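You operate a simulated robot arm through the tools that you are given. There is no shell and no other tool. Be economical: measure what you need, move in short steps, check, and stop when the job is done.

Carry out the task below with a simulated two-armed robot. There is one attempt and no reset: what you move stays moved.

## Task
On the narrow walkway over the locker, fold the green cloth in half and then in half again.

Only the result counts: the job must be done as asked and must still hold three seconds after the hand-in. Knocking over, shifting, dropping, spilling or breaking anything else fails it. Flat cloth is picked up by pressing the open fingertips on it (5 to 10 N) and closing them slowly along it; thin cloth reads only 2 to 8 mm in the jaws.

## Robot
Two 7-joint arms with two-finger parallel grippers on one trunk, on a base that drives. Base frame: it is fixed to the floor where the robot stands at the start and does not move with it; the origin is under the middle of the robot, x ahead of it, y to its left, z up. Readings come in mm, degrees, newtons and seconds.
The left shoulder is at the start at [70, 163, 1095], the right one opposite. Places, roughly: narrow walkway over the locker [500, -100, 800]. Payload 3.43 kg a hand.
Tool frame (each hand has its own): the origin (TCP) lies between the finger pads and is the grasp point; the fingertips stand 34 mm ahead of it; z points along the fingers, y is the line along which they close. The gripper opens to 128 mm. The fingers are 24 mm wide and 12 mm thick; the gripper's body (48 by 130 mm) begins 96 mm behind the TCP.
Orientation is that of the tool frame in the base frame, as a unit quaternion [x, y, z, w]. With the fingers straight down and closing along the base's y, the tool's x points along the base's -x, its y along +y and its z along -z.

## Interface
- The arms move only by the tool servo_tool. It takes "left_plan", "right_plan" or both (then of equal length, played together; a hand with none holds still); each is a list of rows, each an object (a shift or turn left out is 0, a gripper value left out holds the last) with "gripper": the finger opening in mm, from 0 to 128; "travel": the shift along the base's x, y, z in mm, a list of three; "rotation": the turn, a rotation vector about the base's x, y, z in rad, a list of three. In form: [{"gripper": gripper, "travel": [dx, dy, dz], "rotation": [rx, ry, rz]}, ...]. A call has 1 to 8 rows; each row shifts and turns the commanded pose from where the row before left it. A row lasts 0.2 s, in which the tool goes at most 50 mm and 8.6 degrees; a call with a longer step from one row to the next is refused whole, and so is a gripper value outside its range. Where a pose cannot be reached the arm comes as near as it can. A force on the tool above 40 N (or 10 N above the force at the start of the call, whichever is more), or a blocked arm, ends the call early, and 0.2 s more pass. The fingers move at their own pace (about 153 mm/s each) and stop on an object; they squeeze with about 22 N. The grip force told is the motor's: it shows also when the fingers shut on nothing. Time passes only in rows, and 0.2 s behind the last, so rows that do not move let the fingers close. The reply holds the time, the measured pose of the TCP, the force on the tool along the base axes, the opening and the grip force, in the units named above and with some noise.
- Cameras (640 x 400 px; columns grow to the right, rows downward): "scene" is now at [143.7, 8.7, 1323.8]; the picture's right is [0.15, -0.99, -0.00], its down [-0.60, -0.09, -0.80] and it looks along [0.79, 0.12, -0.60] (base axes); focal length 245 px, centre (320, 200). "left" rides on the left gripper at [76, 11, -160] in its tool frame; the picture's right is [-0.15, 0.99, 0.00], its down [-0.88, -0.13, -0.46] and it looks along [-0.45, -0.07, 0.89] (tool axes); focal length 234 px, centre (320, 200). "right" rides on the right gripper at [76, -11, -160] in its tool frame; the picture's right is [0.15, 0.99, 0.00], its down [-0.88, 0.13, -0.46] and it looks along [-0.45, 0.07, 0.89] (tool axes); focal length 234 px, centre (320, 200). There is no depth. A picture from a camera that has moved, and an enlarged one, comes with that camera's place and axes in the base frame and with its lens. The place of the scene camera against the robot may be out by one fixed shift of up to 18 mm in any direction.
- get_image(camera): a new picture of that camera. It takes no simulated time.
- move_column(by): slides the trunk up (or, below 0, down) by that many mm; the arms and the scene camera ride with it, the base frame stays. It gives what a move gives, with no picture.
- steer(legs): drives the robot by 1 to 6 legs, each [ahead, left, turn to the left] in mm, mm and degrees, along the robot's own axes; the way and the turn of a leg run together, so that a leg with both is an arc; at most 1500 mm and 180 degrees a leg. The arms and the cameras ride along, it lands a little off, and it stops where it bumps. It gives what a move gives.
- pan_tilt(pan, tilt): turns the head with the scene camera to pan (to the left, within 86 degrees either way) and tilt (down, from -29 to 69), counted from straight ahead of the robot. It gives what a move gives.
- zoom(camera, box): a new picture of the part [left, top, right, bottom] of that camera's present view, enlarged. It takes no simulated time.
- job_done(): hands the job in; it is judged then, once.

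Go step by step. Nothing tells you exact positions but the pictures and the camera data: compare them with the known pose of the tool, close in by small moves and look again before you grip or let go. The budget is 120 turns and 108 pictures, counting those below and the enlarged ones. Unless the task says otherwise, let go and move clear before handing in, and close with one line.

The tools are called by a JSON object that holds its "fn" and its "kwargs". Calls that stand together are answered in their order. servo_tool: Moves the arms, as the interface text tells. Its arguments: {"type":"object","properties":{"left_plan":{"type":"array","items":{"type":"object","properties":{"gripper":{"type":"number"},"travel":{"type":"array","items":{"type":"number"}},"rotation":{"type":"array","items":{"type":"number"}}}}},"right_plan":{"type":"array","items":{"type":"object","properties":{"gripper":{"type":"number"},"travel":{"type":"array","items":{"type":"number"}},"rotation":{"type":"array","items":{"type":"number"}}}}}},"required":[]} The other tools are called the same way: move_column (by) slides the trunk up or down; steer (legs) drives the base; pan_tilt (pan, tilt) turns the head that bears the scene camera; get_image (camera) takes a picture; zoom (camera, box) takes an enlarged picture of a part of a camera's view; job_done () hands the job in.

At the start:

```text
clock: 0.0
left_tool_pos: [562.2, 211.8, 1025.9]
left_tool_rot: [0.0, 1.0, -0.001, 0.001]
left_force: [0.5, -0.1, 0.7]
left_grip_width: 128.0
left_finger_force: 0.1
right_tool_pos: [602.8, -314.0, 978.5]
right_tool_rot: [0.0, 1.0, 0.0, -0.001]
right_force: [-0.1, 0.8, 0.0]
right_grip_width: 128.0
right_finger_force: 0.0
trunk travel left (down, up): [-575.0, 365.0]
robot x, y, heading: [-2.6, -2.7, -0.0]
head pan, tilt: [8.7, 37.0]
```

scene: 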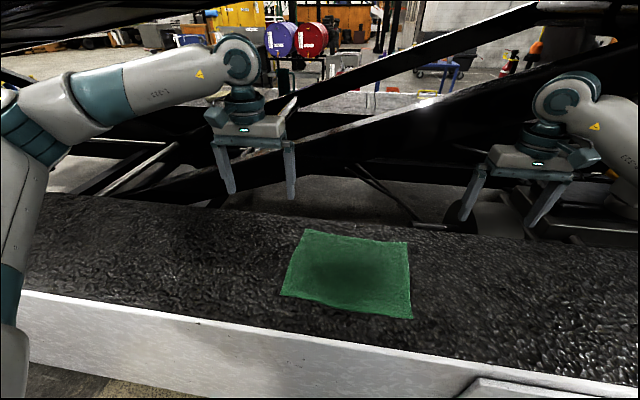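
right: 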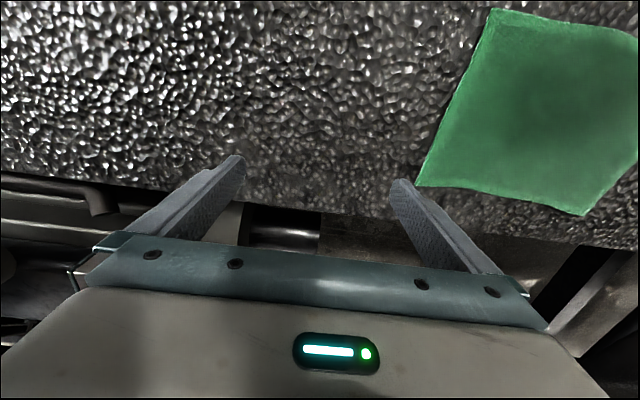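
left: 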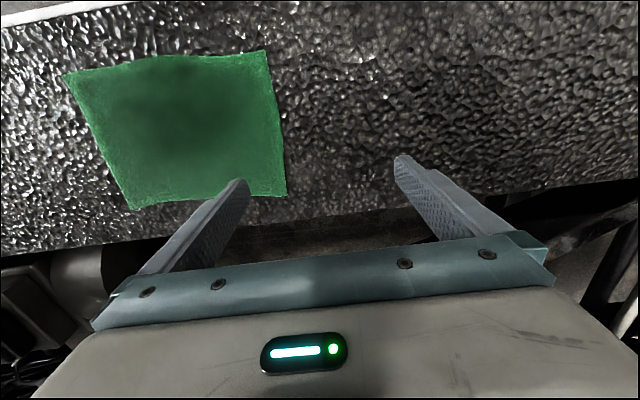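

I see the cloth lying flat with corners near (424,-144), (438,154), (660,135) and (647,-158), at z about 805. I'll fold the near edge to the far edge with both hands first. To start, I'll turn both hands so they close along x and bring them above the near corners.

{"fn": "servo_tool", "kwargs": {"left_plan": [{"gripper": 60, "travel": [-10, -8, -5], "rotation": [0, 0, -0.1428]}, {"travel": [-10, -8, -5], "rotation": [0, 0, -0.1428]}, {"travel": [-10, -8, -5], "rotation": [0, 0, -0.1428]}, {"travel": [-10, -8, -5], "rotation": [0, 0, -0.1428]}, {"travel": [-10, -8, -5], "rotation": [0, 0, -0.1428]}, {"travel": [-10, -8, -5], "rotation": [0, 0, -0.1428]}, {"travel": [-10, -8, -5], "rotation": [0, 0, -0.1428]}, {"travel": [-10, -8, -5], "rotation": [0, 0, -0.1428]}], "right_plan": [{"gripper": 60, "travel": [-15, 20, 0], "rotation": [0, 0, 0.1428]}, {"travel": [-15, 20, 0], "rotation": [0, 0, 0.1428]}, {"travel": [-15, 20, 0], "rotation": [0, 0, 0.1428]}, {"travel": [-15, 20, 0], "rotation": [0, 0, 0.1428]}, {"travel": [-15, 20, 0], "rotation": [0, 0, 0.1428]}, {"travel": [-15, 20, 0], "rotation": [0, 0, 0.1428]}, {"travel": [-15, 20, 0], "rotation": [0, 0, 0.1428]}, {"travel": [-15, 20, 0], "rotation": [0, 0, 0.1428]}]}}

```text
clock: 1.8
left_tool_pos: [483.2, 148.0, 986.1]
left_tool_rot: [0.54, 0.841, -0.001, 0.0]
left_force: [-0.2, 0.2, 0.2]
left_grip_width: 60.3
left_finger_force: 0.1
right_tool_pos: [483.3, -154.5, 976.1]
right_tool_rot: [-0.541, 0.841, 0.001, 0.0]
right_force: [0.2, 0.4, -0.3]
right_grip_width: 60.1
right_finger_force: 0.2
trunk travel left (down, up): [-575.0, 365.0]
robot x, y, heading: [-0.9, 1.4, -0.1]
head pan, tilt: [8.7, 37.0]
```

Both hands reach this well. I'll finish the turn and lower to about 50 mm above contact, then look.

{"fn": "servo_tool", "kwargs": {"left_plan": [{"gripper": 45, "travel": [-4, -4, -32], "rotation": [0, 0, -0.1428]}, {"travel": [-5, -4, -32], "rotation": [0, 0, -0.1428]}, {"travel": [-4, -4, -32], "rotation": [0, 0, -0.1428]}, {}], "right_plan": [{"gripper": 45, "travel": [-8, 8, -29], "rotation": [0, 0, 0.1428]}, {"travel": [-8, 8, -29], "rotation": [0, 0, 0.1428]}, {"travel": [-9, 8, -28], "rotation": [0, 0, 0.1428]}, {}]}}

{"fn": "get_image", "kwargs": {"camera": "scene"}}

{"fn": "get_image", "kwargs": {"camera": "left"}}

{"fn": "get_image", "kwargs": {"camera": "right"}}

```text
clock: 2.8
left_tool_pos: [465.2, 127.2, 900.5]
left_tool_rot: [0.679, 0.734, 0.023, 0.012]
left_force: [0.2, 0.4, 0.3]
left_grip_width: 45.0
left_finger_force: 0.0
left hand out of reach, approached as far as the arm can: row 3
right_tool_pos: [460.9, -110.8, 911.4]
right_tool_rot: [-0.673, 0.74, 0.001, -0.001]
right_force: [-0.1, -0.3, -0.7]
right_grip_width: 45.1
right_finger_force: 0.1
right hand out of reach, approached as far as the arm can: row 3
trunk travel left (down, up): [-575.0, 365.0]
robot x, y, heading: [0.3, 0.0, -0.2]
head pan, tilt: [8.7, 37.0]
```

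```text
104 pictures are left
camera scene: at [144.3, 9.0, 1323.7], right [0.15, -0.99, 0.0], down [-0.6, -0.09, -0.8], along [0.79, 0.12, -0.6], focal length 245 px, centre (320, 200)
```

scene: 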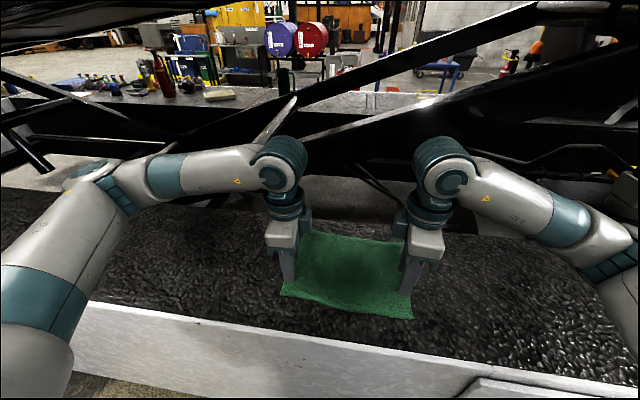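

```text
103 pictures are left
camera left: at [462.1, 199.6, 1064.1], right [1.0, -0.07, 0.05], down [-0.08, -0.9, 0.44], along [0.01, -0.44, -0.9], focal length 234 px, centre (320, 200)
```

left: 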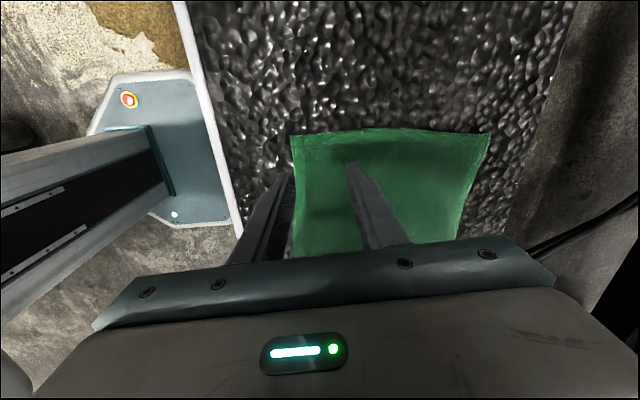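

```text
102 pictures are left
camera right: at [465.2, -187.4, 1072.9], right [-1.0, -0.05, 0.0], down [-0.05, 0.89, 0.46], along [-0.02, 0.45, -0.89], focal length 234 px, centre (320, 200)
```

right: 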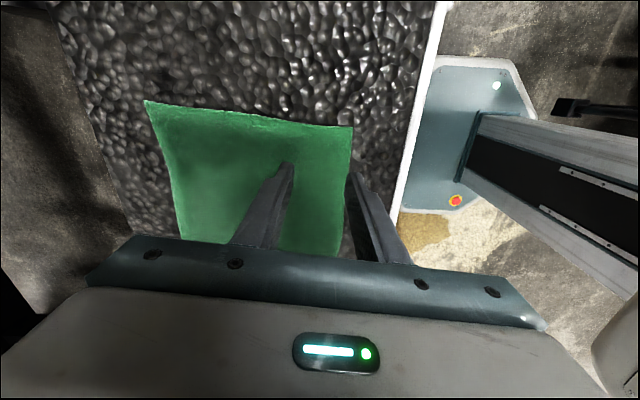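

The hands stop at a limit this close to the body. I'll back the robot off 120 mm for room and re-aim.

{"fn": "steer", "kwargs": {"legs": [[-120, 0, 0]]}}

{"fn": "servo_tool", "kwargs": {"left_plan": [{"travel": [25, 0, 5]}, {"travel": [25, 0, 0]}, {"travel": [25, 0, 0]}, {"travel": [25, 0, 0]}, {"travel": [25, 0, 0]}, {}], "right_plan": [{"travel": [25, 0, 5]}, {"travel": [25, 0, 0]}, {"travel": [25, 0, 0]}, {"travel": [25, 0, 0]}, {"travel": [20, 0, 0]}, {}]}}

```text
clock: 4.0
left_tool_pos: [347.6, 125.7, 903.3]
left_tool_rot: [0.679, 0.733, 0.023, 0.011]
left_force: [-0.9, 0.0, -0.4]
left_grip_width: 45.1
left_finger_force: 0.0
right_tool_pos: [343.7, -112.8, 913.2]
right_tool_rot: [-0.671, 0.741, 0.001, 0.0]
right_force: [0.2, -0.1, 0.9]
right_grip_width: 45.1
right_finger_force: 0.1
trunk travel left (down, up): [-575.0, 365.0]
robot x, y, heading: [-116.3, 0.0, 0.0]
head pan, tilt: [8.7, 37.0]
```

```text
clock: 5.4
left_tool_pos: [348.5, 126.0, 903.3]
left_tool_rot: [0.679, 0.734, 0.024, 0.011]
left_force: [-0.4, -0.1, 0.2]
left_grip_width: 45.3
left_finger_force: 0.0
left hand out of reach, approached as far as the arm can: row 1, 2, 3, 4, 5
right_tool_pos: [358.7, -110.2, 914.0]
right_tool_rot: [-0.671, 0.742, -0.001, 0.0]
right_force: [0.4, 0.1, 0.4]
right_grip_width: 45.1
right_finger_force: 0.0
right hand out of reach, approached as far as the arm can: row 1, 2, 3, 4, 5
trunk travel left (down, up): [-575.0, 365.0]
robot x, y, heading: [-121.2, 2.8, -0.2]
head pan, tilt: [8.7, 37.0]
```

The hands are stuck against a joint limit from the turn. I'll unwind the twist and move forward, then try turning the other way.

{"fn": "servo_tool", "kwargs": {"left_plan": [{"travel": [15, 3, 5], "rotation": [0, 0, 0.145]}, {"travel": [15, 3, 5], "rotation": [0, 0, 0.145]}, {"travel": [15, 3, 5], "rotation": [0, 0, 0.145]}, {"travel": [15, 3, 5], "rotation": [0, 0, 0.145]}, {"travel": [15, 3, 5], "rotation": [0, 0, 0.145]}, {"travel": [15, 3, 5], "rotation": [0, 0, 0.145]}, {"travel": [15, 3, 5], "rotation": [0, 0, 0.145]}, {"travel": [15, 3, 5], "rotation": [0, 0, 0.145]}], "right_plan": [{"travel": [15, -3, 5], "rotation": [0, 0, -0.145]}, {"travel": [15, -3, 5], "rotation": [0, 0, -0.145]}, {"travel": [15, -3, 5], "rotation": [0, 0, -0.145]}, {"travel": [15, -3, 5], "rotation": [0, 0, -0.145]}, {"travel": [15, -3, 5], "rotation": [0, 0, -0.145]}, {"travel": [15, -3, 5], "rotation": [0, 0, -0.145]}, {"travel": [15, -3, 5], "rotation": [0, 0, -0.145]}, {"travel": [15, -3, 5], "rotation": [0, 0, -0.145]}]}}

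{"fn": "servo_tool", "kwargs": {"left_plan": [{"travel": [0, 3, 0], "rotation": [0, 0, 0.145]}, {"travel": [0, 3, 0], "rotation": [0, 0, 0.145]}, {"travel": [0, 3, 0], "rotation": [0, 0, 0.145]}, {"travel": [0, 3, 0], "rotation": [0, 0, 0.145]}, {"travel": [0, 3, 0], "rotation": [0, 0, 0.145]}, {"travel": [0, 3, 0], "rotation": [0, 0, 0.145]}, {"travel": [0, 0, 0], "rotation": [0, 0, 0.145]}, {"travel": [0, 0, 0], "rotation": [0, 0, 0.145]}], "right_plan": [{"travel": [0, -3, 0], "rotation": [0, 0, -0.145]}, {"travel": [0, -3, 0], "rotation": [0, 0, -0.145]}, {"travel": [0, -3, 0], "rotation": [0, 0, -0.145]}, {"travel": [0, -3, 0], "rotation": [0, 0, -0.145]}, {"travel": [0, -3, 0], "rotation": [0, 0, -0.145]}, {"travel": [0, -3, 0], "rotation": [0, 0, -0.145]}, {"travel": [0, -3, 0], "rotation": [0, 0, -0.145]}, {"travel": [0, -3, 0], "rotation": [0, 0, -0.145]}]}}

```text
clock: 7.2
left_tool_pos: [469.9, 149.2, 942.5]
left_tool_rot: [0.164, 0.986, 0.025, -0.004]
left_force: [0.3, -0.3, -0.7]
left_grip_width: 45.2
left_finger_force: 0.0
right_tool_pos: [477.3, -135.1, 955.0]
right_tool_rot: [-0.156, 0.988, 0.0, -0.001]
right_force: [0.5, 0.2, 0.3]
right_grip_width: 45.2
right_finger_force: 0.0
trunk travel left (down, up): [-575.0, 365.0]
robot x, y, heading: [-113.5, -2.7, 0.2]
head pan, tilt: [8.7, 37.0]
```

```text
clock: 9.0
left_tool_pos: [468.5, 167.9, 942.0]
left_tool_rot: [-0.402, 0.915, 0.019, -0.017]
left_force: [-0.4, 0.6, 0.2]
left_grip_width: 45.1
left_finger_force: 0.1
right_tool_pos: [477.1, -160.4, 955.6]
right_tool_rot: [0.412, 0.911, 0.0, 0.0]
right_force: [-0.7, 0.7, -0.4]
right_grip_width: 45.1
right_finger_force: 0.1
trunk travel left (down, up): [-575.0, 365.0]
robot x, y, heading: [-114.8, -2.0, -0.0]
head pan, tilt: [8.7, 37.0]
```

The other direction turns freely, so I'll complete the 90° turn this way.

{"fn": "servo_tool", "kwargs": {"left_plan": [{"travel": [0, -5, -10], "rotation": [0, 0, 0.148]}, {"travel": [0, -5, -10], "rotation": [0, 0, 0.148]}, {"travel": [0, -5, -10], "rotation": [0, 0, 0.148]}, {"travel": [0, -5, -10], "rotation": [0, 0, 0.148]}, {"travel": [0, -5, -10], "rotation": [0, 0, 0.148]}, {}], "right_plan": [{"travel": [-3, 5, -13], "rotation": [0, 0, -0.144]}, {"travel": [-3, 5, -13], "rotation": [0, 0, -0.144]}, {"travel": [-3, 5, -13], "rotation": [0, 0, -0.144]}, {"travel": [-3, 5, -13], "rotation": [0, 0, -0.144]}, {"travel": [-3, 5, -13], "rotation": [0, 0, -0.144]}, {}]}}

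{"fn": "get_image", "kwargs": {"camera": "scene"}}

{"fn": "get_image", "kwargs": {"camera": "left"}}

{"fn": "get_image", "kwargs": {"camera": "right"}}

```text
clock: 10.4
left_tool_pos: [468.5, 142.3, 891.6]
left_tool_rot: [-0.707, 0.707, 0.012, -0.023]
left_force: [-0.6, -0.5, 0.1]
left_grip_width: 44.9
left_finger_force: 0.1
right_tool_pos: [463.5, -133.7, 889.9]
right_tool_rot: [0.706, 0.708, 0.0, 0.0]
right_force: [1.9, 0.7, 0.1]
right_grip_width: 44.9
right_finger_force: 0.1
trunk travel left (down, up): [-575.0, 365.0]
robot x, y, heading: [-115.5, 3.0, -0.2]
head pan, tilt: [8.7, 37.0]
```

```text
101 pictures are left
camera scene: at [26.9, 8.6, 1323.9], right [0.15, -0.99, 0.0], down [-0.6, -0.09, -0.8], along [0.79, 0.12, -0.6], focal length 245 px, centre (320, 200)
```

scene: 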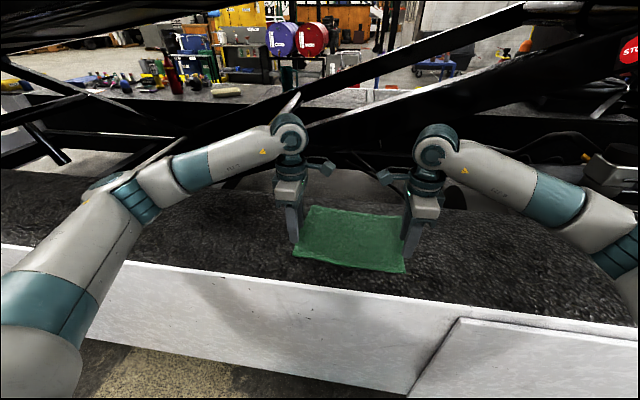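

```text
100 pictures are left
camera left: at [464.1, 69.2, 1053.2], right [-0.99, 0.15, 0.05], down [0.15, 0.89, 0.44], along [0.02, 0.44, -0.9], focal length 234 px, centre (320, 200)
```

left: 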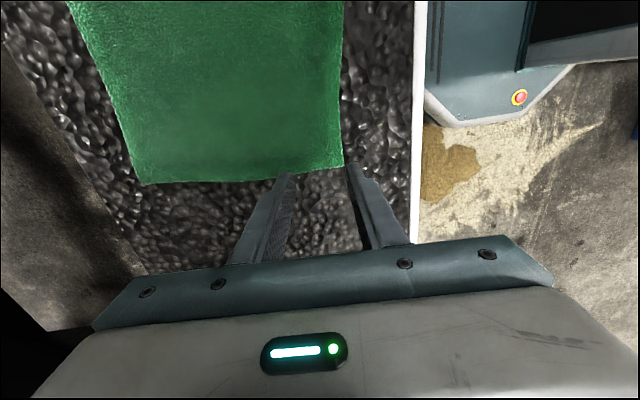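

```text
99 pictures are left
camera right: at [451.9, -58.2, 1050.9], right [0.99, 0.15, 0.0], down [0.13, -0.88, 0.46], along [0.07, -0.45, -0.89], focal length 234 px, centre (320, 200)
```

right: 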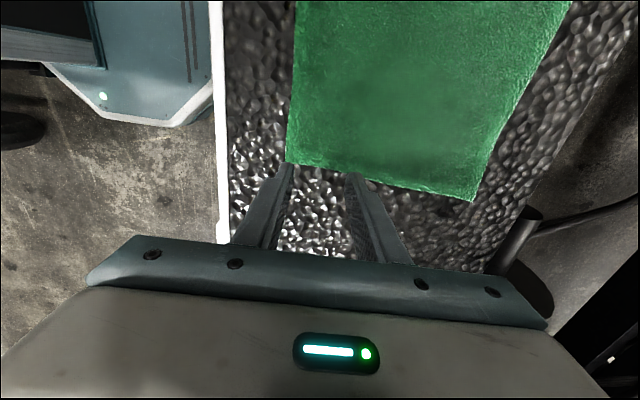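

The near corners come out at about (438,152) and (428,-142). I'll level the left hand, shift so both fingers land on the cloth just inside the edge, and come down to about 8 mm above it.

{"fn": "servo_tool", "kwargs": {"left_plan": [{"travel": [2, -2, -15], "rotation": [0.0155, -0.05, 0]}, {"travel": [2, -2, -15]}, {"travel": [2, -2, -14]}, {}], "right_plan": [{"travel": [1, 1, -15]}, {"travel": [1, 1, -15]}, {"travel": [1, 1, -12]}, {}]}}

{"fn": "get_image", "kwargs": {"camera": "left"}}

{"fn": "get_image", "kwargs": {"camera": "right"}}

```text
clock: 11.4
left_tool_pos: [473.7, 138.0, 848.9]
left_tool_rot: [-0.706, 0.708, 0.0, 0.001]
left_force: [-0.3, -0.9, -0.7]
left_grip_width: 44.9
left_finger_force: 0.0
right_tool_pos: [467.5, -131.6, 846.0]
right_tool_rot: [0.706, 0.709, 0.0, 0.0]
right_force: [-0.2, 0.4, 0.1]
right_grip_width: 45.2
right_finger_force: 0.0
trunk travel left (down, up): [-575.0, 365.0]
robot x, y, heading: [-115.4, 3.1, 0.0]
head pan, tilt: [8.7, 37.0]
```

```text
98 pictures are left
camera left: at [461.6, 62.2, 1009.4], right [-0.99, 0.15, 0.0], down [0.13, 0.88, 0.46], along [0.07, 0.45, -0.89], focal length 234 px, centre (320, 200)
```

left: 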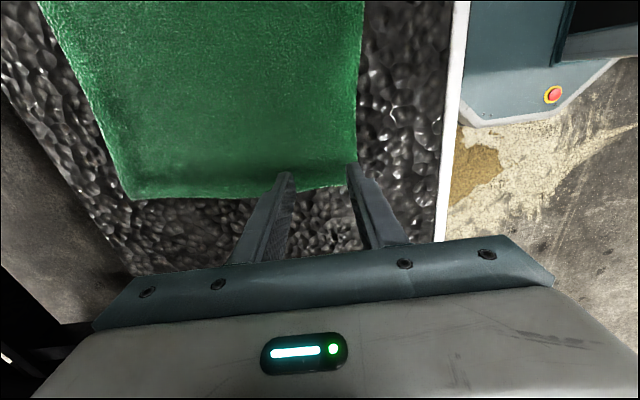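

```text
97 pictures are left
camera right: at [456.2, -55.8, 1007.7], right [0.99, 0.15, 0.0], down [0.13, -0.88, 0.46], along [0.07, -0.45, -0.89], focal length 234 px, centre (320, 200)
```

right: 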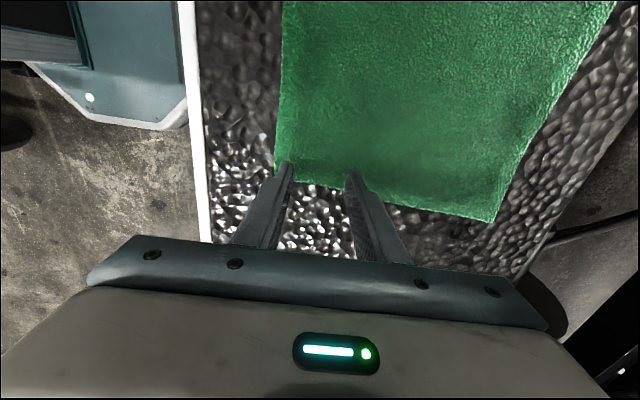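

Fingers are nearly over the corners; I'll shift them a few mm further in and press down slowly while watching the force.

{"fn": "servo_tool", "kwargs": {"left_plan": [{"travel": [5, -3, -3]}, {"travel": [0, 0, -2]}, {"travel": [0, 0, -2]}, {"travel": [0, 0, -2]}], "right_plan": [{"travel": [4, 2, -2]}, {"travel": [0, 0, -1]}, {"travel": [0, 0, -2]}, {"travel": [0, 0, -2]}]}}

```text
clock: 12.4
left_tool_pos: [481.4, 133.8, 838.4]
left_tool_rot: [-0.706, 0.708, 0.0, 0.001]
left_force: [-0.2, -0.1, 1.8]
left_grip_width: 44.8
left_finger_force: 0.1
right_tool_pos: [470.6, -128.3, 841.7]
right_tool_rot: [0.706, 0.708, -0.001, -0.001]
right_force: [-0.7, 0.4, -0.6]
right_grip_width: 45.3
right_finger_force: 0.0
trunk travel left (down, up): [-575.0, 365.0]
robot x, y, heading: [-114.4, 0.1, -0.2]
head pan, tilt: [8.7, 37.0]
```

{"fn": "servo_tool", "kwargs": {"left_plan": [{"travel": [0, 0, -1]}, {"travel": [0, 0, 0]}, {}], "right_plan": [{"travel": [0, 0, -2]}, {"travel": [0, 0, -1]}, {}]}}

```text
clock: 13.2
left_tool_pos: [479.5, 134.7, 837.1]
left_tool_rot: [-0.705, 0.709, -0.001, 0.0]
left_force: [1.3, 0.6, 3.6]
left_grip_width: 45.1
left_finger_force: 0.1
right_tool_pos: [470.9, -129.9, 838.4]
right_tool_rot: [0.706, 0.708, 0.0, 0.0]
right_force: [1.5, 0.2, 3.2]
right_grip_width: 45.1
right_finger_force: 0.0
trunk travel left (down, up): [-575.0, 365.0]
robot x, y, heading: [-116.7, 2.5, -0.1]
head pan, tilt: [8.7, 37.0]
```

Both fingertips have touched the cloth at about 3 N. I'll press a little more to get into the 5–10 N range.

{"fn": "servo_tool", "kwargs": {"left_plan": [{"travel": [0, 0, -1]}, {"travel": [0, 0, -0.5]}, {}], "right_plan": [{"travel": [0, 0, -1]}, {"travel": [0, 0, -0.5]}, {}]}}

```text
clock: 14.0
left_tool_pos: [480.2, 134.6, 837.9]
left_tool_rot: [-0.706, 0.708, -0.001, 0.001]
left_force: [4.5, 3.1, 6.0]
left_grip_width: 44.8
left_finger_force: 0.0
right_tool_pos: [471.1, -129.0, 836.4]
right_tool_rot: [0.706, 0.708, 0.0, 0.001]
right_force: [1.7, 2.1, 10.7]
right_grip_width: 45.2
right_finger_force: 0.0
trunk travel left (down, up): [-575.0, 365.0]
robot x, y, heading: [-116.2, 1.4, -0.2]
head pan, tilt: [8.7, 37.0]
```

Force is in range, so I'll close both grippers slowly.

{"fn": "servo_tool", "kwargs": {"left_plan": [{"gripper": 40}, {"gripper": 35}, {"gripper": 30}, {"gripper": 25}, {"gripper": 20}, {"gripper": 15}, {"gripper": 10}, {"gripper": 6}], "right_plan": [{"gripper": 40, "travel": [0, 0, 0.3]}, {"gripper": 35}, {"gripper": 30}, {"gripper": 25}, {"gripper": 20}, {"gripper": 15}, {"gripper": 10}, {"gripper": 6}]}}

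{"fn": "servo_tool", "kwargs": {"left_plan": [{"gripper": 2}, {"gripper": 0}, {}, {}], "right_plan": [{"gripper": 2}, {"gripper": 0}, {}, {}]}}

{"fn": "get_image", "kwargs": {"camera": "left"}}

{"fn": "get_image", "kwargs": {"camera": "right"}}

```text
clock: 15.8
left_tool_pos: [479.8, 132.8, 838.2]
left_tool_rot: [-0.706, 0.709, -0.001, 0.002]
left_force: [-0.1, -0.6, 5.3]
left_grip_width: 7.6
left_finger_force: 22.1
right_tool_pos: [469.8, -129.1, 837.0]
right_tool_rot: [0.706, 0.709, 0.002, 0.0]
right_force: [-0.1, 0.8, 6.1]
right_grip_width: 7.2
right_finger_force: 1.1
trunk travel left (down, up): [-575.0, 365.0]
robot x, y, heading: [-118.1, -0.4, -0.3]
head pan, tilt: [8.7, 37.0]
```

```text
clock: 16.8
left_tool_pos: [479.0, 133.3, 837.5]
left_tool_rot: [-0.705, 0.709, 0.0, 0.001]
left_force: [-1.0, -1.8, 7.0]
left_grip_width: 7.8
left_finger_force: 22.7
right_tool_pos: [471.3, -128.4, 837.6]
right_tool_rot: [0.706, 0.708, 0.001, 0.001]
right_force: [0.0, 0.8, 5.4]
right_grip_width: 4.8
right_finger_force: 21.9
trunk travel left (down, up): [-575.0, 365.0]
robot x, y, heading: [-114.8, 1.9, -0.0]
head pan, tilt: [8.7, 37.0]
```

```text
96 pictures are left
camera left: at [466.1, 57.7, 997.7], right [-0.99, 0.15, 0.0], down [0.13, 0.88, 0.46], along [0.07, 0.45, -0.89], focal length 234 px, centre (320, 200)
```

left: 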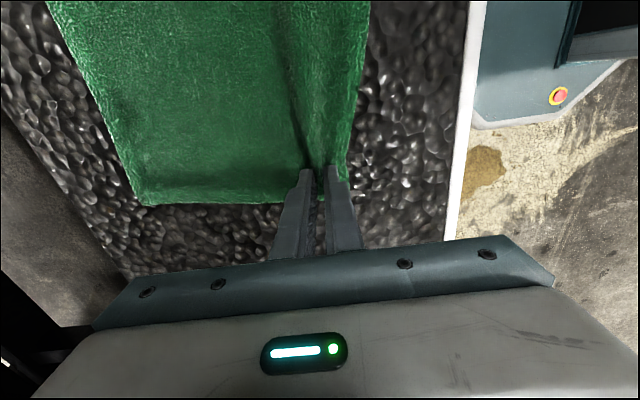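

```text
95 pictures are left
camera right: at [458.4, -53.0, 998.1], right [0.99, 0.15, 0.0], down [0.13, -0.88, 0.46], along [0.07, -0.45, -0.89], focal length 234 px, centre (320, 200)
```

right: 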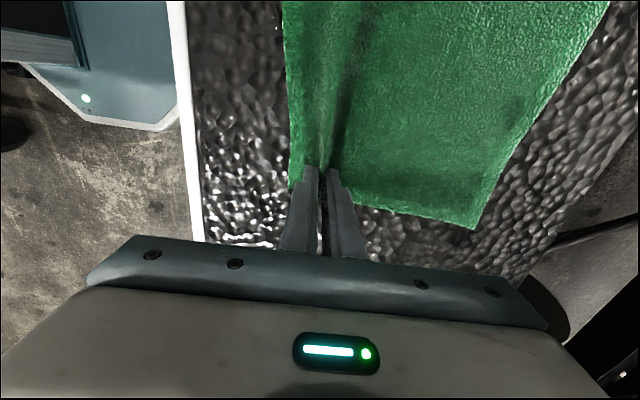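

Both corners are gripped, but carrying a ridge pinched this far in would fold the lip of the edge backwards. Pinching the cloth along its midline instead, lifting it as a hanging double layer and laying it down gives a cleaner half. I'll spread the fingers again, let go and lift clear.

{"fn": "servo_tool", "kwargs": {"left_plan": [{"gripper": 15}, {"gripper": 25}, {"gripper": 35}, {"gripper": 45}, {"travel": [0, 0, 10]}, {"travel": [0, 0, 30]}, {"travel": [0, 0, 40]}, {}], "right_plan": [{"gripper": 15}, {"gripper": 25}, {"gripper": 35}, {"gripper": 45}, {"travel": [0, 0, 10]}, {"travel": [0, 0, 30]}, {"travel": [0, 0, 40]}, {}]}}

{"fn": "get_image", "kwargs": {"camera": "scene"}}

```text
clock: 18.6
left_tool_pos: [480.5, 134.1, 915.2]
left_tool_rot: [-0.705, 0.709, 0.001, 0.0]
left_force: [-1.0, 0.9, -0.2]
left_grip_width: 45.2
left_finger_force: 0.1
right_tool_pos: [469.1, -130.8, 916.0]
right_tool_rot: [0.706, 0.708, -0.001, -0.002]
right_force: [0.4, 0.2, 0.0]
right_grip_width: 45.2
right_finger_force: 0.1
trunk travel left (down, up): [-575.0, 365.0]
robot x, y, heading: [-117.6, 0.6, -0.1]
head pan, tilt: [8.7, 37.0]
```

```text
94 pictures are left
camera scene: at [27.8, 8.7, 1323.7], right [0.15, -0.99, 0.0], down [-0.6, -0.09, -0.8], along [0.79, 0.12, -0.6], focal length 245 px, centre (320, 200)
```

scene: 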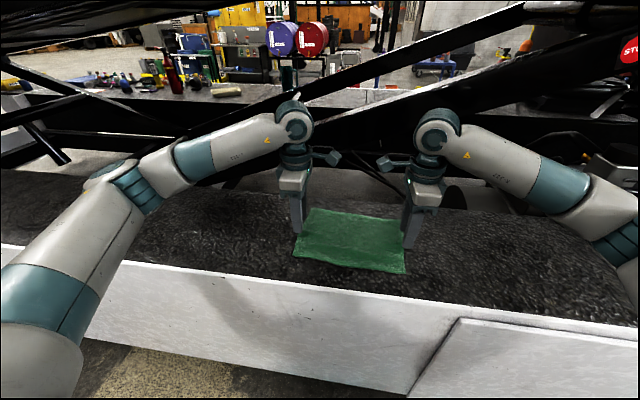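

The cloth is flat again. Now I'll fold about the midline y≈0: left hand at its near end, right hand at its far end, both closing along y. I'll turn the hands back while separating them in x.

{"fn": "servo_tool", "kwargs": {"left_plan": [{"travel": [-4, -2, 5], "rotation": [0, 0, -0.1428]}, {"travel": [-4, -2, 5], "rotation": [0, 0, -0.1428]}, {"travel": [-4, -2, 0], "rotation": [0, 0, -0.1428]}, {"travel": [-4, -2, 0], "rotation": [0, 0, -0.1428]}, {"travel": [-4, -2, 0], "rotation": [0, 0, -0.1428]}, {"travel": [-4, -2, 0], "rotation": [0, 0, -0.1428]}, {"travel": [-4, -2, 0], "rotation": [0, 0, -0.1428]}, {"travel": [-5, -2, 0], "rotation": [0, 0, -0.1428]}], "right_plan": [{"travel": [15, -2, 5], "rotation": [0, 0, 0.1428]}, {"travel": [15, -2, 5], "rotation": [0, 0, 0.1428]}, {"travel": [15, 0, 0], "rotation": [0, 0, 0.1428]}, {"travel": [15, 0, 0], "rotation": [0, 0, 0.1428]}, {"travel": [15, 0, 0], "rotation": [0, 0, 0.1428]}, {"travel": [15, 0, 0], "rotation": [0, 0, 0.1428]}, {"travel": [15, 0, 0], "rotation": [0, 0, 0.1428]}, {"travel": [15, 0, 0], "rotation": [0, 0, 0.1428]}]}}

{"fn": "servo_tool", "kwargs": {"left_plan": [{"travel": [0, -12, 0], "rotation": [0, 0, -0.1428]}, {"travel": [0, -12, 0], "rotation": [0, 0, -0.1428]}, {"travel": [0, -12, 0], "rotation": [0, 0, -0.1428]}, {"travel": [0, -12, 0]}, {"travel": [0, -12, 0]}, {"travel": [0, 0, 0]}, {}], "right_plan": [{"travel": [15, 10, 0], "rotation": [0, 0, 0.1428]}, {"travel": [15, 12, 0], "rotation": [0, 0, 0.1428]}, {"travel": [15, 12, 0], "rotation": [0, 0, 0.1428]}, {"travel": [4, 15, 0]}, {"travel": [0, 15, 0]}, {"travel": [0, 15, 0]}, {}]}}

{"fn": "get_image", "kwargs": {"camera": "scene"}}

```text
clock: 20.4
left_tool_pos: [446.5, 117.7, 926.1]
left_tool_rot: [-0.21, 0.978, -0.001, 0.001]
left_force: [0.0, 1.0, -0.5]
left_grip_width: 45.1
left_finger_force: 0.0
right_tool_pos: [592.2, -134.0, 928.7]
right_tool_rot: [0.21, 0.978, 0.0, 0.0]
right_force: [0.3, -0.1, -0.3]
right_grip_width: 44.9
right_finger_force: 0.2
trunk travel left (down, up): [-575.0, 365.0]
robot x, y, heading: [-115.5, -1.3, 0.0]
head pan, tilt: [8.7, 37.0]
```

```text
clock: 22.0
left_tool_pos: [446.8, 55.7, 925.6]
left_tool_rot: [0.002, 1.0, -0.001, 0.0]
left_force: [0.5, -0.8, 0.0]
left_grip_width: 45.0
left_finger_force: 0.1
right_tool_pos: [639.9, -54.6, 927.1]
right_tool_rot: [-0.001, 1.0, 0.0, 0.0]
right_force: [0.4, 1.4, 0.8]
right_grip_width: 45.1
right_finger_force: 0.0
trunk travel left (down, up): [-575.0, 365.0]
robot x, y, heading: [-116.8, 1.0, -0.1]
head pan, tilt: [8.7, 37.0]
```

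```text
93 pictures are left
camera scene: at [27.1, 7.9, 1323.8], right [0.15, -0.99, 0.0], down [-0.6, -0.09, -0.8], along [0.79, 0.12, -0.6], focal length 245 px, centre (320, 200)
```

scene: 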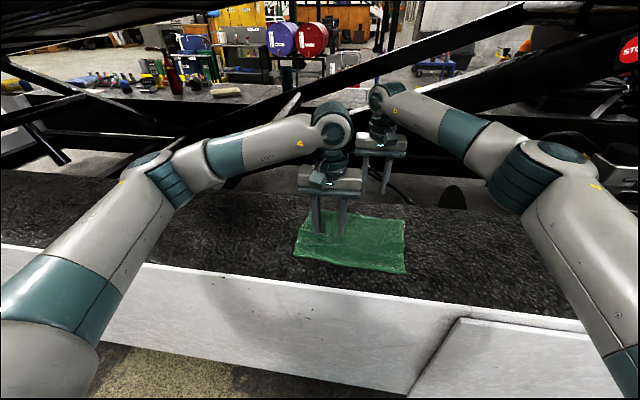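

There is room. I'll bring both hands onto the midline and down close to the cloth.

{"fn": "servo_tool", "kwargs": {"left_plan": [{"travel": [0, -13, -15]}, {"travel": [0, -13, -15]}, {"travel": [0, -13, -15]}, {"travel": [0, -13, -15]}, {}], "right_plan": [{"travel": [0, 11, -15]}, {"travel": [0, 11, -15]}, {"travel": [0, 11, -15]}, {"travel": [0, 11, -15]}, {}]}}

{"fn": "get_image", "kwargs": {"camera": "left"}}

{"fn": "get_image", "kwargs": {"camera": "right"}}

```text
clock: 23.2
left_tool_pos: [447.5, 3.5, 866.8]
left_tool_rot: [0.001, 1.0, -0.001, 0.0]
left_force: [0.4, 0.6, 0.6]
left_grip_width: 45.4
left_finger_force: 0.1
right_tool_pos: [639.7, -10.7, 867.6]
right_tool_rot: [-0.002, 1.0, 0.0, 0.0]
right_force: [0.0, 0.0, -0.1]
right_grip_width: 45.0
right_finger_force: 0.1
trunk travel left (down, up): [-575.0, 365.0]
robot x, y, heading: [-115.6, -1.8, -0.1]
head pan, tilt: [8.7, 37.0]
```

```text
92 pictures are left
camera left: at [369.4, 15.0, 1026.2], right [0.15, 0.99, 0.0], down [0.88, -0.13, 0.46], along [0.45, -0.07, -0.89], focal length 234 px, centre (320, 200)
```

left: 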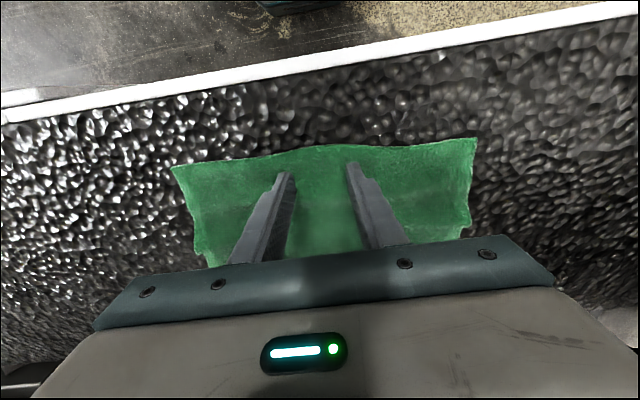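

```text
91 pictures are left
camera right: at [563.6, -21.6, 1028.7], right [-0.15, 0.99, 0.0], down [0.88, 0.13, 0.46], along [0.45, 0.07, -0.89], focal length 234 px, centre (320, 200)
```

right: 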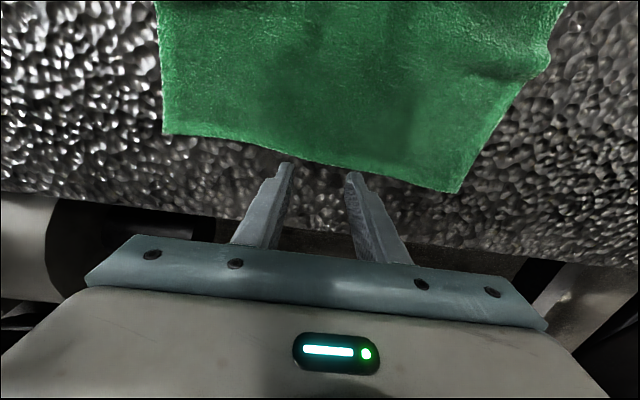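

The midline runs from about (425,4) to (637,-9). I'll shift the right hand back by 16 mm so the finger is fully on the cloth, the left by 5 mm, then touch down.

{"fn": "servo_tool", "kwargs": {"left_plan": [{"travel": [-2, 0, -10]}, {"travel": [-3, 0, -10]}, {"travel": [0, 0, -4]}, {"travel": [0, 0, -2]}, {"travel": [0, 0, -2]}, {"travel": [0, 0, -1]}, {}], "right_plan": [{"travel": [-8, 0, -10]}, {"travel": [-8, 0, -10]}, {"travel": [0, 0, -4]}, {"travel": [0, 0, -2]}, {"travel": [0, 0, -2]}, {"travel": [0, 0, -1]}, {}]}}

```text
clock: 24.8
left_tool_pos: [441.7, 5.0, 839.3]
left_tool_rot: [0.002, 1.0, 0.0, 0.0]
left_force: [0.7, 0.0, 1.2]
left_grip_width: 45.2
left_finger_force: 0.0
right_tool_pos: [623.3, -9.6, 837.0]
right_tool_rot: [-0.002, 1.0, 0.0, 0.0]
right_force: [1.6, 1.1, 4.2]
right_grip_width: 45.3
right_finger_force: 0.0
trunk travel left (down, up): [-575.0, 365.0]
robot x, y, heading: [-116.6, 0.3, -0.2]
head pan, tilt: [8.7, 37.0]
```

{"fn": "servo_tool", "kwargs": {"left_plan": [{"travel": [0, 0, -1.2]}, {"travel": [0, 0, -0.8]}, {}], "right_plan": [{"travel": [0, 0, -0.8]}, {}, {}]}}

```text
clock: 25.6
left_tool_pos: [441.5, 4.2, 837.8]
left_tool_rot: [0.001, 1.0, -0.001, 0.001]
left_force: [-0.5, -0.5, 10.9]
left_grip_width: 44.9
left_finger_force: 0.0
right_tool_pos: [622.6, -10.3, 837.7]
right_tool_rot: [-0.002, 1.0, 0.0, 0.001]
right_force: [3.3, -3.0, 5.0]
right_grip_width: 45.0
right_finger_force: 0.0
trunk travel left (down, up): [-575.0, 365.0]
robot x, y, heading: [-118.4, -1.0, -0.3]
head pan, tilt: [8.7, 37.0]
```

Both hands press in range (about 11 and 5 N). I'll ease the left a touch and close slowly.

{"fn": "servo_tool", "kwargs": {"left_plan": [{"gripper": 40, "travel": [0, 0, 0.4]}, {"gripper": 35}, {"gripper": 30}, {"gripper": 25}, {"gripper": 20}, {"gripper": 15}, {"gripper": 10}, {"gripper": 6}], "right_plan": [{"gripper": 40, "travel": [0, 0, -0.4]}, {"gripper": 35}, {"gripper": 30}, {"gripper": 25}, {"gripper": 20}, {"gripper": 15}, {"gripper": 10}, {"gripper": 6}]}}

{"fn": "servo_tool", "kwargs": {"left_plan": [{"gripper": 2}, {"gripper": 0}, {}, {}, {"travel": [0, 0, 10]}, {"travel": [0, 0, 10]}, {"travel": [0, 0, 10]}, {}], "right_plan": [{"gripper": 2}, {"gripper": 0}, {}, {}, {"travel": [0, 0, 10]}, {"travel": [0, 0, 10]}, {"travel": [0, 0, 10]}, {}]}}

{"fn": "get_image", "kwargs": {"camera": "scene"}}

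{"fn": "get_image", "kwargs": {"camera": "right"}}

```text
clock: 27.4
left_tool_pos: [440.9, 5.0, 836.7]
left_tool_rot: [0.002, 1.0, -0.002, 0.0]
left_force: [0.6, 0.1, 14.1]
left_grip_width: 6.5
left_finger_force: 0.7
right_tool_pos: [623.4, -11.1, 836.6]
right_tool_rot: [-0.002, 1.0, 0.0, 0.0]
right_force: [0.3, 0.2, 3.3]
right_grip_width: 7.2
right_finger_force: 1.1
trunk travel left (down, up): [-575.0, 365.0]
robot x, y, heading: [-118.4, -0.2, -0.1]
head pan, tilt: [8.7, 37.0]
```

```text
clock: 29.2
left_tool_pos: [441.0, 5.9, 865.5]
left_tool_rot: [0.001, 1.0, -0.001, 0.0]
left_force: [-0.1, 0.6, -0.5]
left_grip_width: 4.8
left_finger_force: 22.3
right_tool_pos: [624.5, -9.5, 867.5]
right_tool_rot: [-0.002, 1.0, 0.0, 0.0]
right_force: [-1.0, 0.1, -0.5]
right_grip_width: 4.5
right_finger_force: 21.9
trunk travel left (down, up): [-575.0, 365.0]
robot x, y, heading: [-113.9, 2.7, -0.2]
head pan, tilt: [8.7, 37.0]
```

```text
90 pictures are left
camera scene: at [27.2, 8.7, 1323.8], right [0.15, -0.99, 0.0], down [-0.6, -0.09, -0.8], along [0.79, 0.12, -0.6], focal length 245 px, centre (320, 200)
```

scene: 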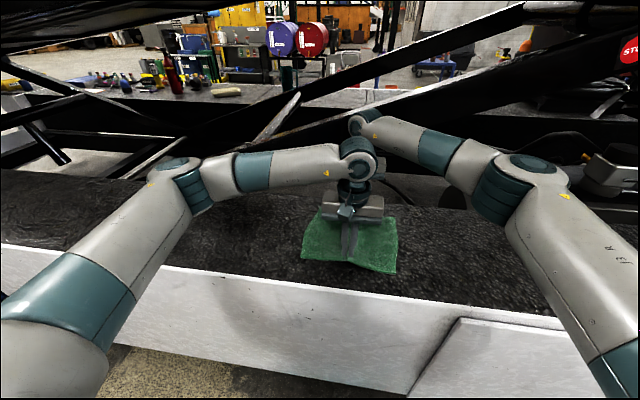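

```text
89 pictures are left
camera right: at [547.8, -21.6, 1028.1], right [-0.15, 0.99, 0.0], down [0.88, 0.13, 0.46], along [0.45, 0.07, -0.89], focal length 234 px, centre (320, 200)
```

right: 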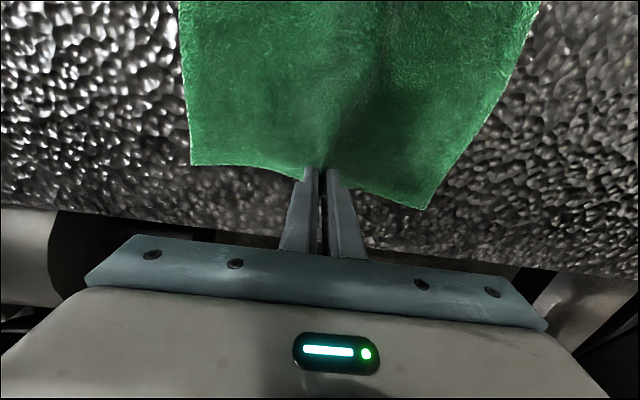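

The midline ridge is held by both hands. I'll lift until the cloth hangs free in a double layer, with a light pull apart to keep the crease straight.

{"fn": "servo_tool", "kwargs": {"left_plan": [{"travel": [0, 0, 20]}, {"travel": [0, 0, 20]}, {"travel": [0, 0, 20]}, {"travel": [0, 0, 20]}, {"travel": [-2, 0, 20]}, {"travel": [-2, 0, 20]}, {}, {}], "right_plan": [{"travel": [0, 0, 20]}, {"travel": [0, 0, 20]}, {"travel": [0, 0, 20]}, {"travel": [0, 0, 20]}, {"travel": [2, 0, 20]}, {"travel": [2, 0, 20]}, {}, {}]}}

{"fn": "get_image", "kwargs": {"camera": "scene"}}

{"fn": "get_image", "kwargs": {"camera": "right"}}

{"fn": "get_image", "kwargs": {"camera": "left"}}

```text
clock: 31.0
left_tool_pos: [437.5, 6.9, 985.7]
left_tool_rot: [0.002, 1.0, -0.001, 0.0]
left_force: [-0.1, -0.6, -0.7]
left_grip_width: 4.9
left_finger_force: 21.8
right_tool_pos: [628.6, -8.9, 985.8]
right_tool_rot: [-0.001, 1.0, -0.001, 0.0]
right_force: [-1.1, 0.5, 0.0]
right_grip_width: 4.4
right_finger_force: 21.9
trunk travel left (down, up): [-575.0, 365.0]
robot x, y, heading: [-116.4, 2.2, 0.1]
head pan, tilt: [8.7, 37.0]
```

```text
88 pictures are left
camera scene: at [26.9, 8.7, 1323.9], right [0.15, -0.99, 0.0], down [-0.6, -0.09, -0.8], along [0.79, 0.12, -0.6], focal length 245 px, centre (320, 200)
```

scene: 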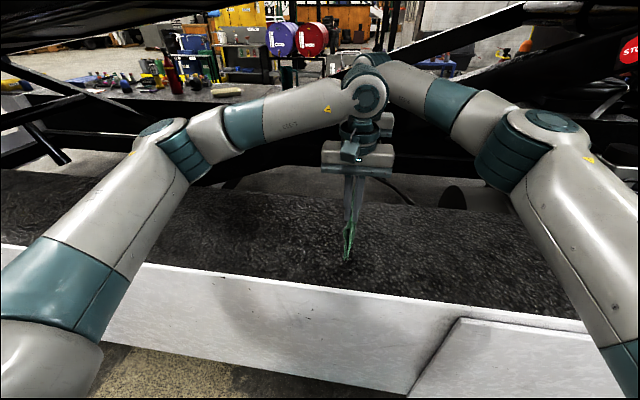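

```text
87 pictures are left
camera right: at [552.7, -21.2, 1146.6], right [-0.15, 0.99, 0.0], down [0.88, 0.13, 0.46], along [0.45, 0.07, -0.89], focal length 234 px, centre (320, 200)
```

right: 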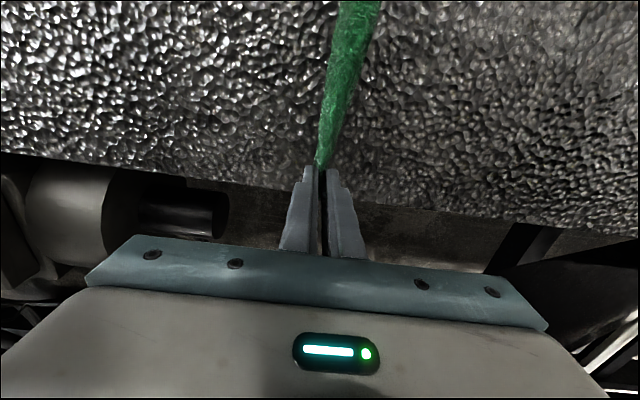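

```text
86 pictures are left
camera left: at [361.0, 18.0, 1146.3], right [0.15, 0.99, 0.0], down [0.88, -0.13, 0.46], along [0.45, -0.07, -0.89], focal length 234 px, centre (320, 200)
```

left: 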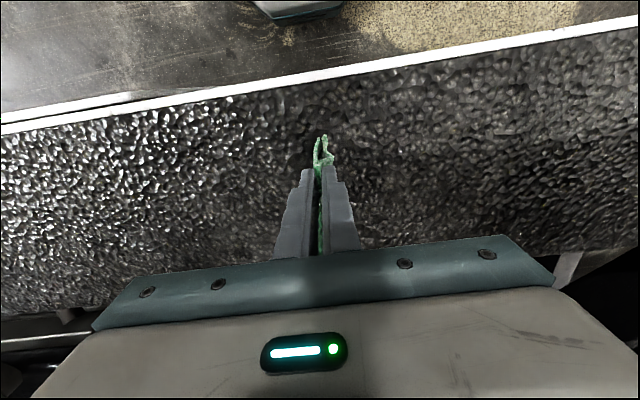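

It hangs cleanly in a double layer. I'll shift left (+y) so the folded piece ends up near the walkway centre, then lay it down moving right (−y).

{"fn": "servo_tool", "kwargs": {"left_plan": [{"travel": [0, 10, 10]}, {"travel": [0, 15, 0]}, {"travel": [0, 15, 0]}, {"travel": [0, 15, 0]}, {"travel": [0, 10, 0]}, {"travel": [0, 5, 0]}, {}, {}], "right_plan": [{"travel": [0, 10, 10]}, {"travel": [0, 15, 0]}, {"travel": [0, 15, 0]}, {"travel": [0, 15, 0]}, {"travel": [0, 15, 0]}, {"travel": [0, 10, 0]}, {}, {}]}}

{"fn": "get_image", "kwargs": {"camera": "scene"}}

```text
clock: 32.8
left_tool_pos: [437.7, 76.8, 997.5]
left_tool_rot: [0.001, 1.0, -0.002, 0.001]
left_force: [0.5, -0.4, -0.4]
left_grip_width: 4.7
left_finger_force: 22.3
right_tool_pos: [628.1, 69.2, 996.9]
right_tool_rot: [-0.002, 1.0, 0.0, 0.0]
right_force: [-0.3, -0.1, 0.2]
right_grip_width: 4.9
right_finger_force: 21.3
trunk travel left (down, up): [-575.0, 365.0]
robot x, y, heading: [-118.2, 0.7, -0.0]
head pan, tilt: [8.7, 37.0]
```

```text
85 pictures are left
camera scene: at [27.1, 9.0, 1323.8], right [0.15, -0.99, 0.0], down [-0.6, -0.09, -0.8], along [0.79, 0.12, -0.6], focal length 245 px, centre (320, 200)
```

scene: 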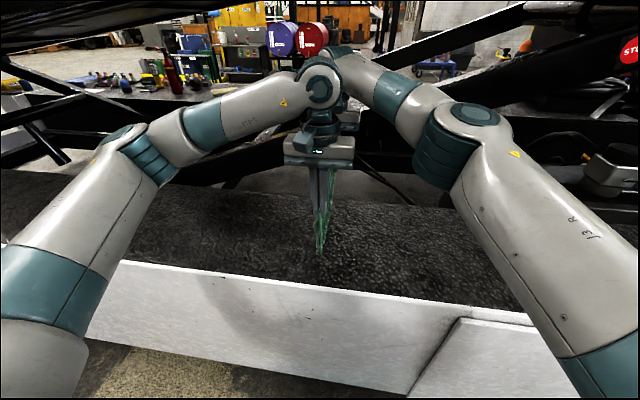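

Now I'll lay it down on an arc, leaning the grippers gradually.

{"fn": "servo_tool", "kwargs": {"left_plan": [{"travel": [0, -5, -15]}, {"travel": [0, -15, -15]}, {"travel": [0, -24, -6], "rotation": [0.06, 0, 0]}, {"travel": [0, -22, -10], "rotation": [0.06, 0, 0]}, {"travel": [0, -18, -12], "rotation": [0.06, 0, 0]}, {"travel": [0, -12, -13], "rotation": [0.06, 0, 0]}, {"travel": [0, -10, -12], "rotation": [0.06, 0, 0]}, {"travel": [0, -8, -12], "rotation": [0.06, 0, 0]}], "right_plan": [{"travel": [0, -5, -15]}, {"travel": [0, -15, -15]}, {"travel": [0, -24, -6], "rotation": [0.06, 0, 0]}, {"travel": [0, -22, -10], "rotation": [0.06, 0, 0]}, {"travel": [0, -18, -12], "rotation": [0.06, 0, 0]}, {"travel": [0, -12, -13], "rotation": [0.06, 0, 0]}, {"travel": [0, -10, -12], "rotation": [0.06, 0, 0]}, {"travel": [0, -8, -12], "rotation": [0.06, 0, 0]}]}}

{"fn": "get_image", "kwargs": {"camera": "scene"}}

{"fn": "get_image", "kwargs": {"camera": "right"}}

{"fn": "get_image", "kwargs": {"camera": "left"}}

```text
clock: 34.6
left_tool_pos: [438.3, -39.3, 900.4]
left_tool_rot: [0.002, 0.984, 0.18, -0.001]
left_force: [-0.4, -0.2, -0.7]
left_grip_width: 4.6
left_finger_force: 22.3
right_tool_pos: [628.7, -44.9, 902.6]
right_tool_rot: [-0.002, 0.984, 0.18, 0.0]
right_force: [-0.9, 0.0, 0.5]
right_grip_width: 4.9
right_finger_force: 22.3
trunk travel left (down, up): [-575.0, 365.0]
robot x, y, heading: [-116.1, 1.1, -0.2]
head pan, tilt: [8.7, 37.0]
```

```text
84 pictures are left
camera scene: at [27.6, 6.7, 1323.8], right [0.15, -0.99, 0.0], down [-0.6, -0.09, -0.8], along [0.79, 0.12, -0.6], focal length 245 px, centre (320, 200)
```

scene: 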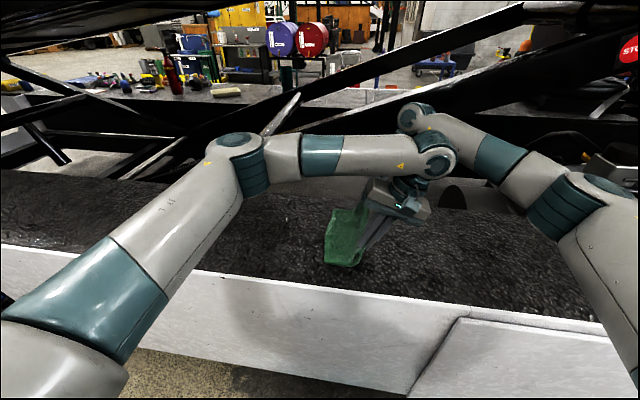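

```text
83 pictures are left
camera right: at [552.4, -112.7, 1048.0], right [-0.15, 0.92, 0.35], down [0.88, -0.04, 0.47], along [0.45, 0.38, -0.81], focal length 234 px, centre (320, 200)
```

right: 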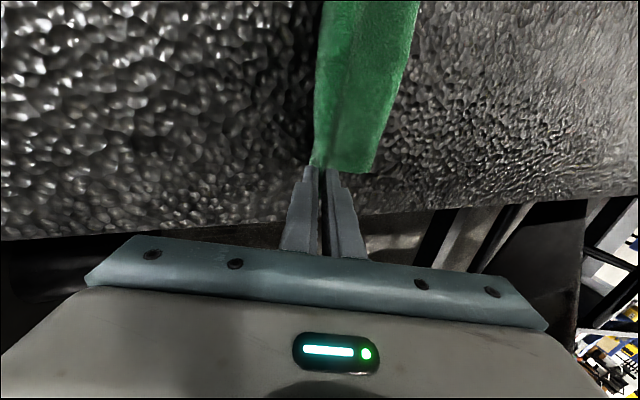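

```text
82 pictures are left
camera left: at [361.1, -86.0, 1055.3], right [0.15, 0.93, 0.35], down [0.88, -0.29, 0.38], along [0.45, 0.25, -0.86], focal length 234 px, centre (320, 200)
```

left: 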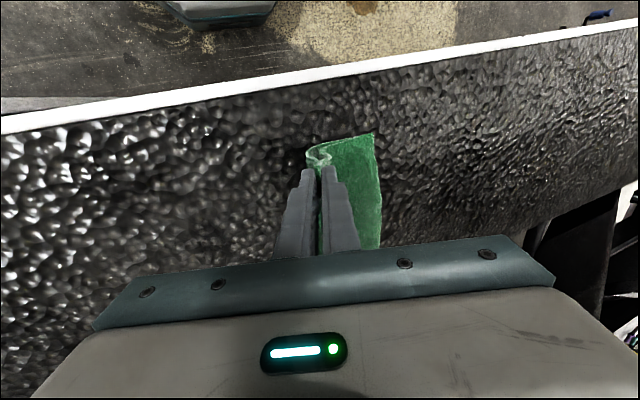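

Laying well. Continuing down to the surface.

{"fn": "servo_tool", "kwargs": {"left_plan": [{"travel": [0, -8, -10], "rotation": [0.05, 0, 0]}, {"travel": [0, -7, -10], "rotation": [0.05, 0, 0]}, {"travel": [0, -7, -10], "rotation": [0.05, 0, 0]}, {"travel": [0, -6, -10], "rotation": [0.05, 0, 0]}, {"travel": [0, -5, -8]}, {"travel": [0, -5, -4]}, {}], "right_plan": [{"travel": [0, -8, -10], "rotation": [0.05, 0, 0]}, {"travel": [0, -7, -10], "rotation": [0.05, 0, 0]}, {"travel": [0, -7, -10], "rotation": [0.05, 0, 0]}, {"travel": [0, -6, -10], "rotation": [0.05, 0, 0]}, {"travel": [0, -5, -8]}, {"travel": [0, -5, -4]}, {}]}}

{"fn": "get_image", "kwargs": {"camera": "right"}}

{"fn": "get_image", "kwargs": {"camera": "left"}}

```text
clock: 36.2
left_tool_pos: [438.7, -76.9, 847.5]
left_tool_rot: [0.001, 0.961, 0.276, -0.001]
left_force: [-0.1, 0.7, 0.1]
left_grip_width: 4.5
left_finger_force: 22.2
right_tool_pos: [627.8, -82.0, 851.3]
right_tool_rot: [-0.002, 0.961, 0.277, 0.0]
right_force: [-0.5, -0.1, -0.3]
right_grip_width: 4.3
right_finger_force: 21.8
trunk travel left (down, up): [-575.0, 365.0]
robot x, y, heading: [-118.1, 2.3, -0.0]
head pan, tilt: [8.7, 37.0]
```

```text
81 pictures are left
camera right: at [551.7, -176.8, 980.4], right [-0.15, 0.84, 0.53], down [0.88, -0.13, 0.46], along [0.45, 0.53, -0.72], focal length 234 px, centre (320, 200)
```

right: 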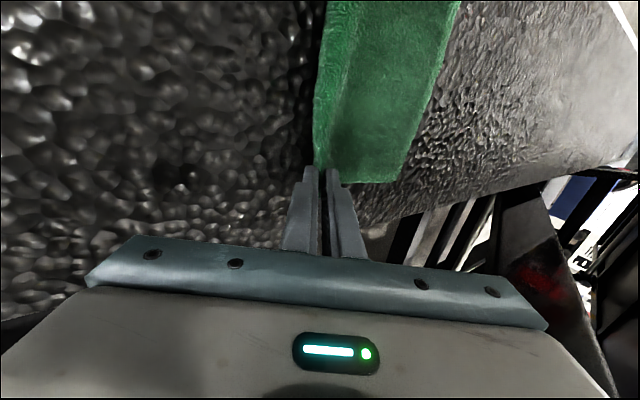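

```text
80 pictures are left
camera left: at [361.2, -151.2, 990.4], right [0.15, 0.84, 0.52], down [0.88, -0.36, 0.32], along [0.45, 0.41, -0.79], focal length 234 px, centre (320, 200)
```

left: 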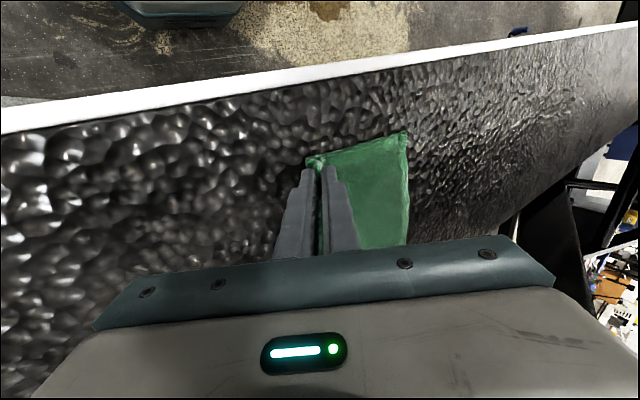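

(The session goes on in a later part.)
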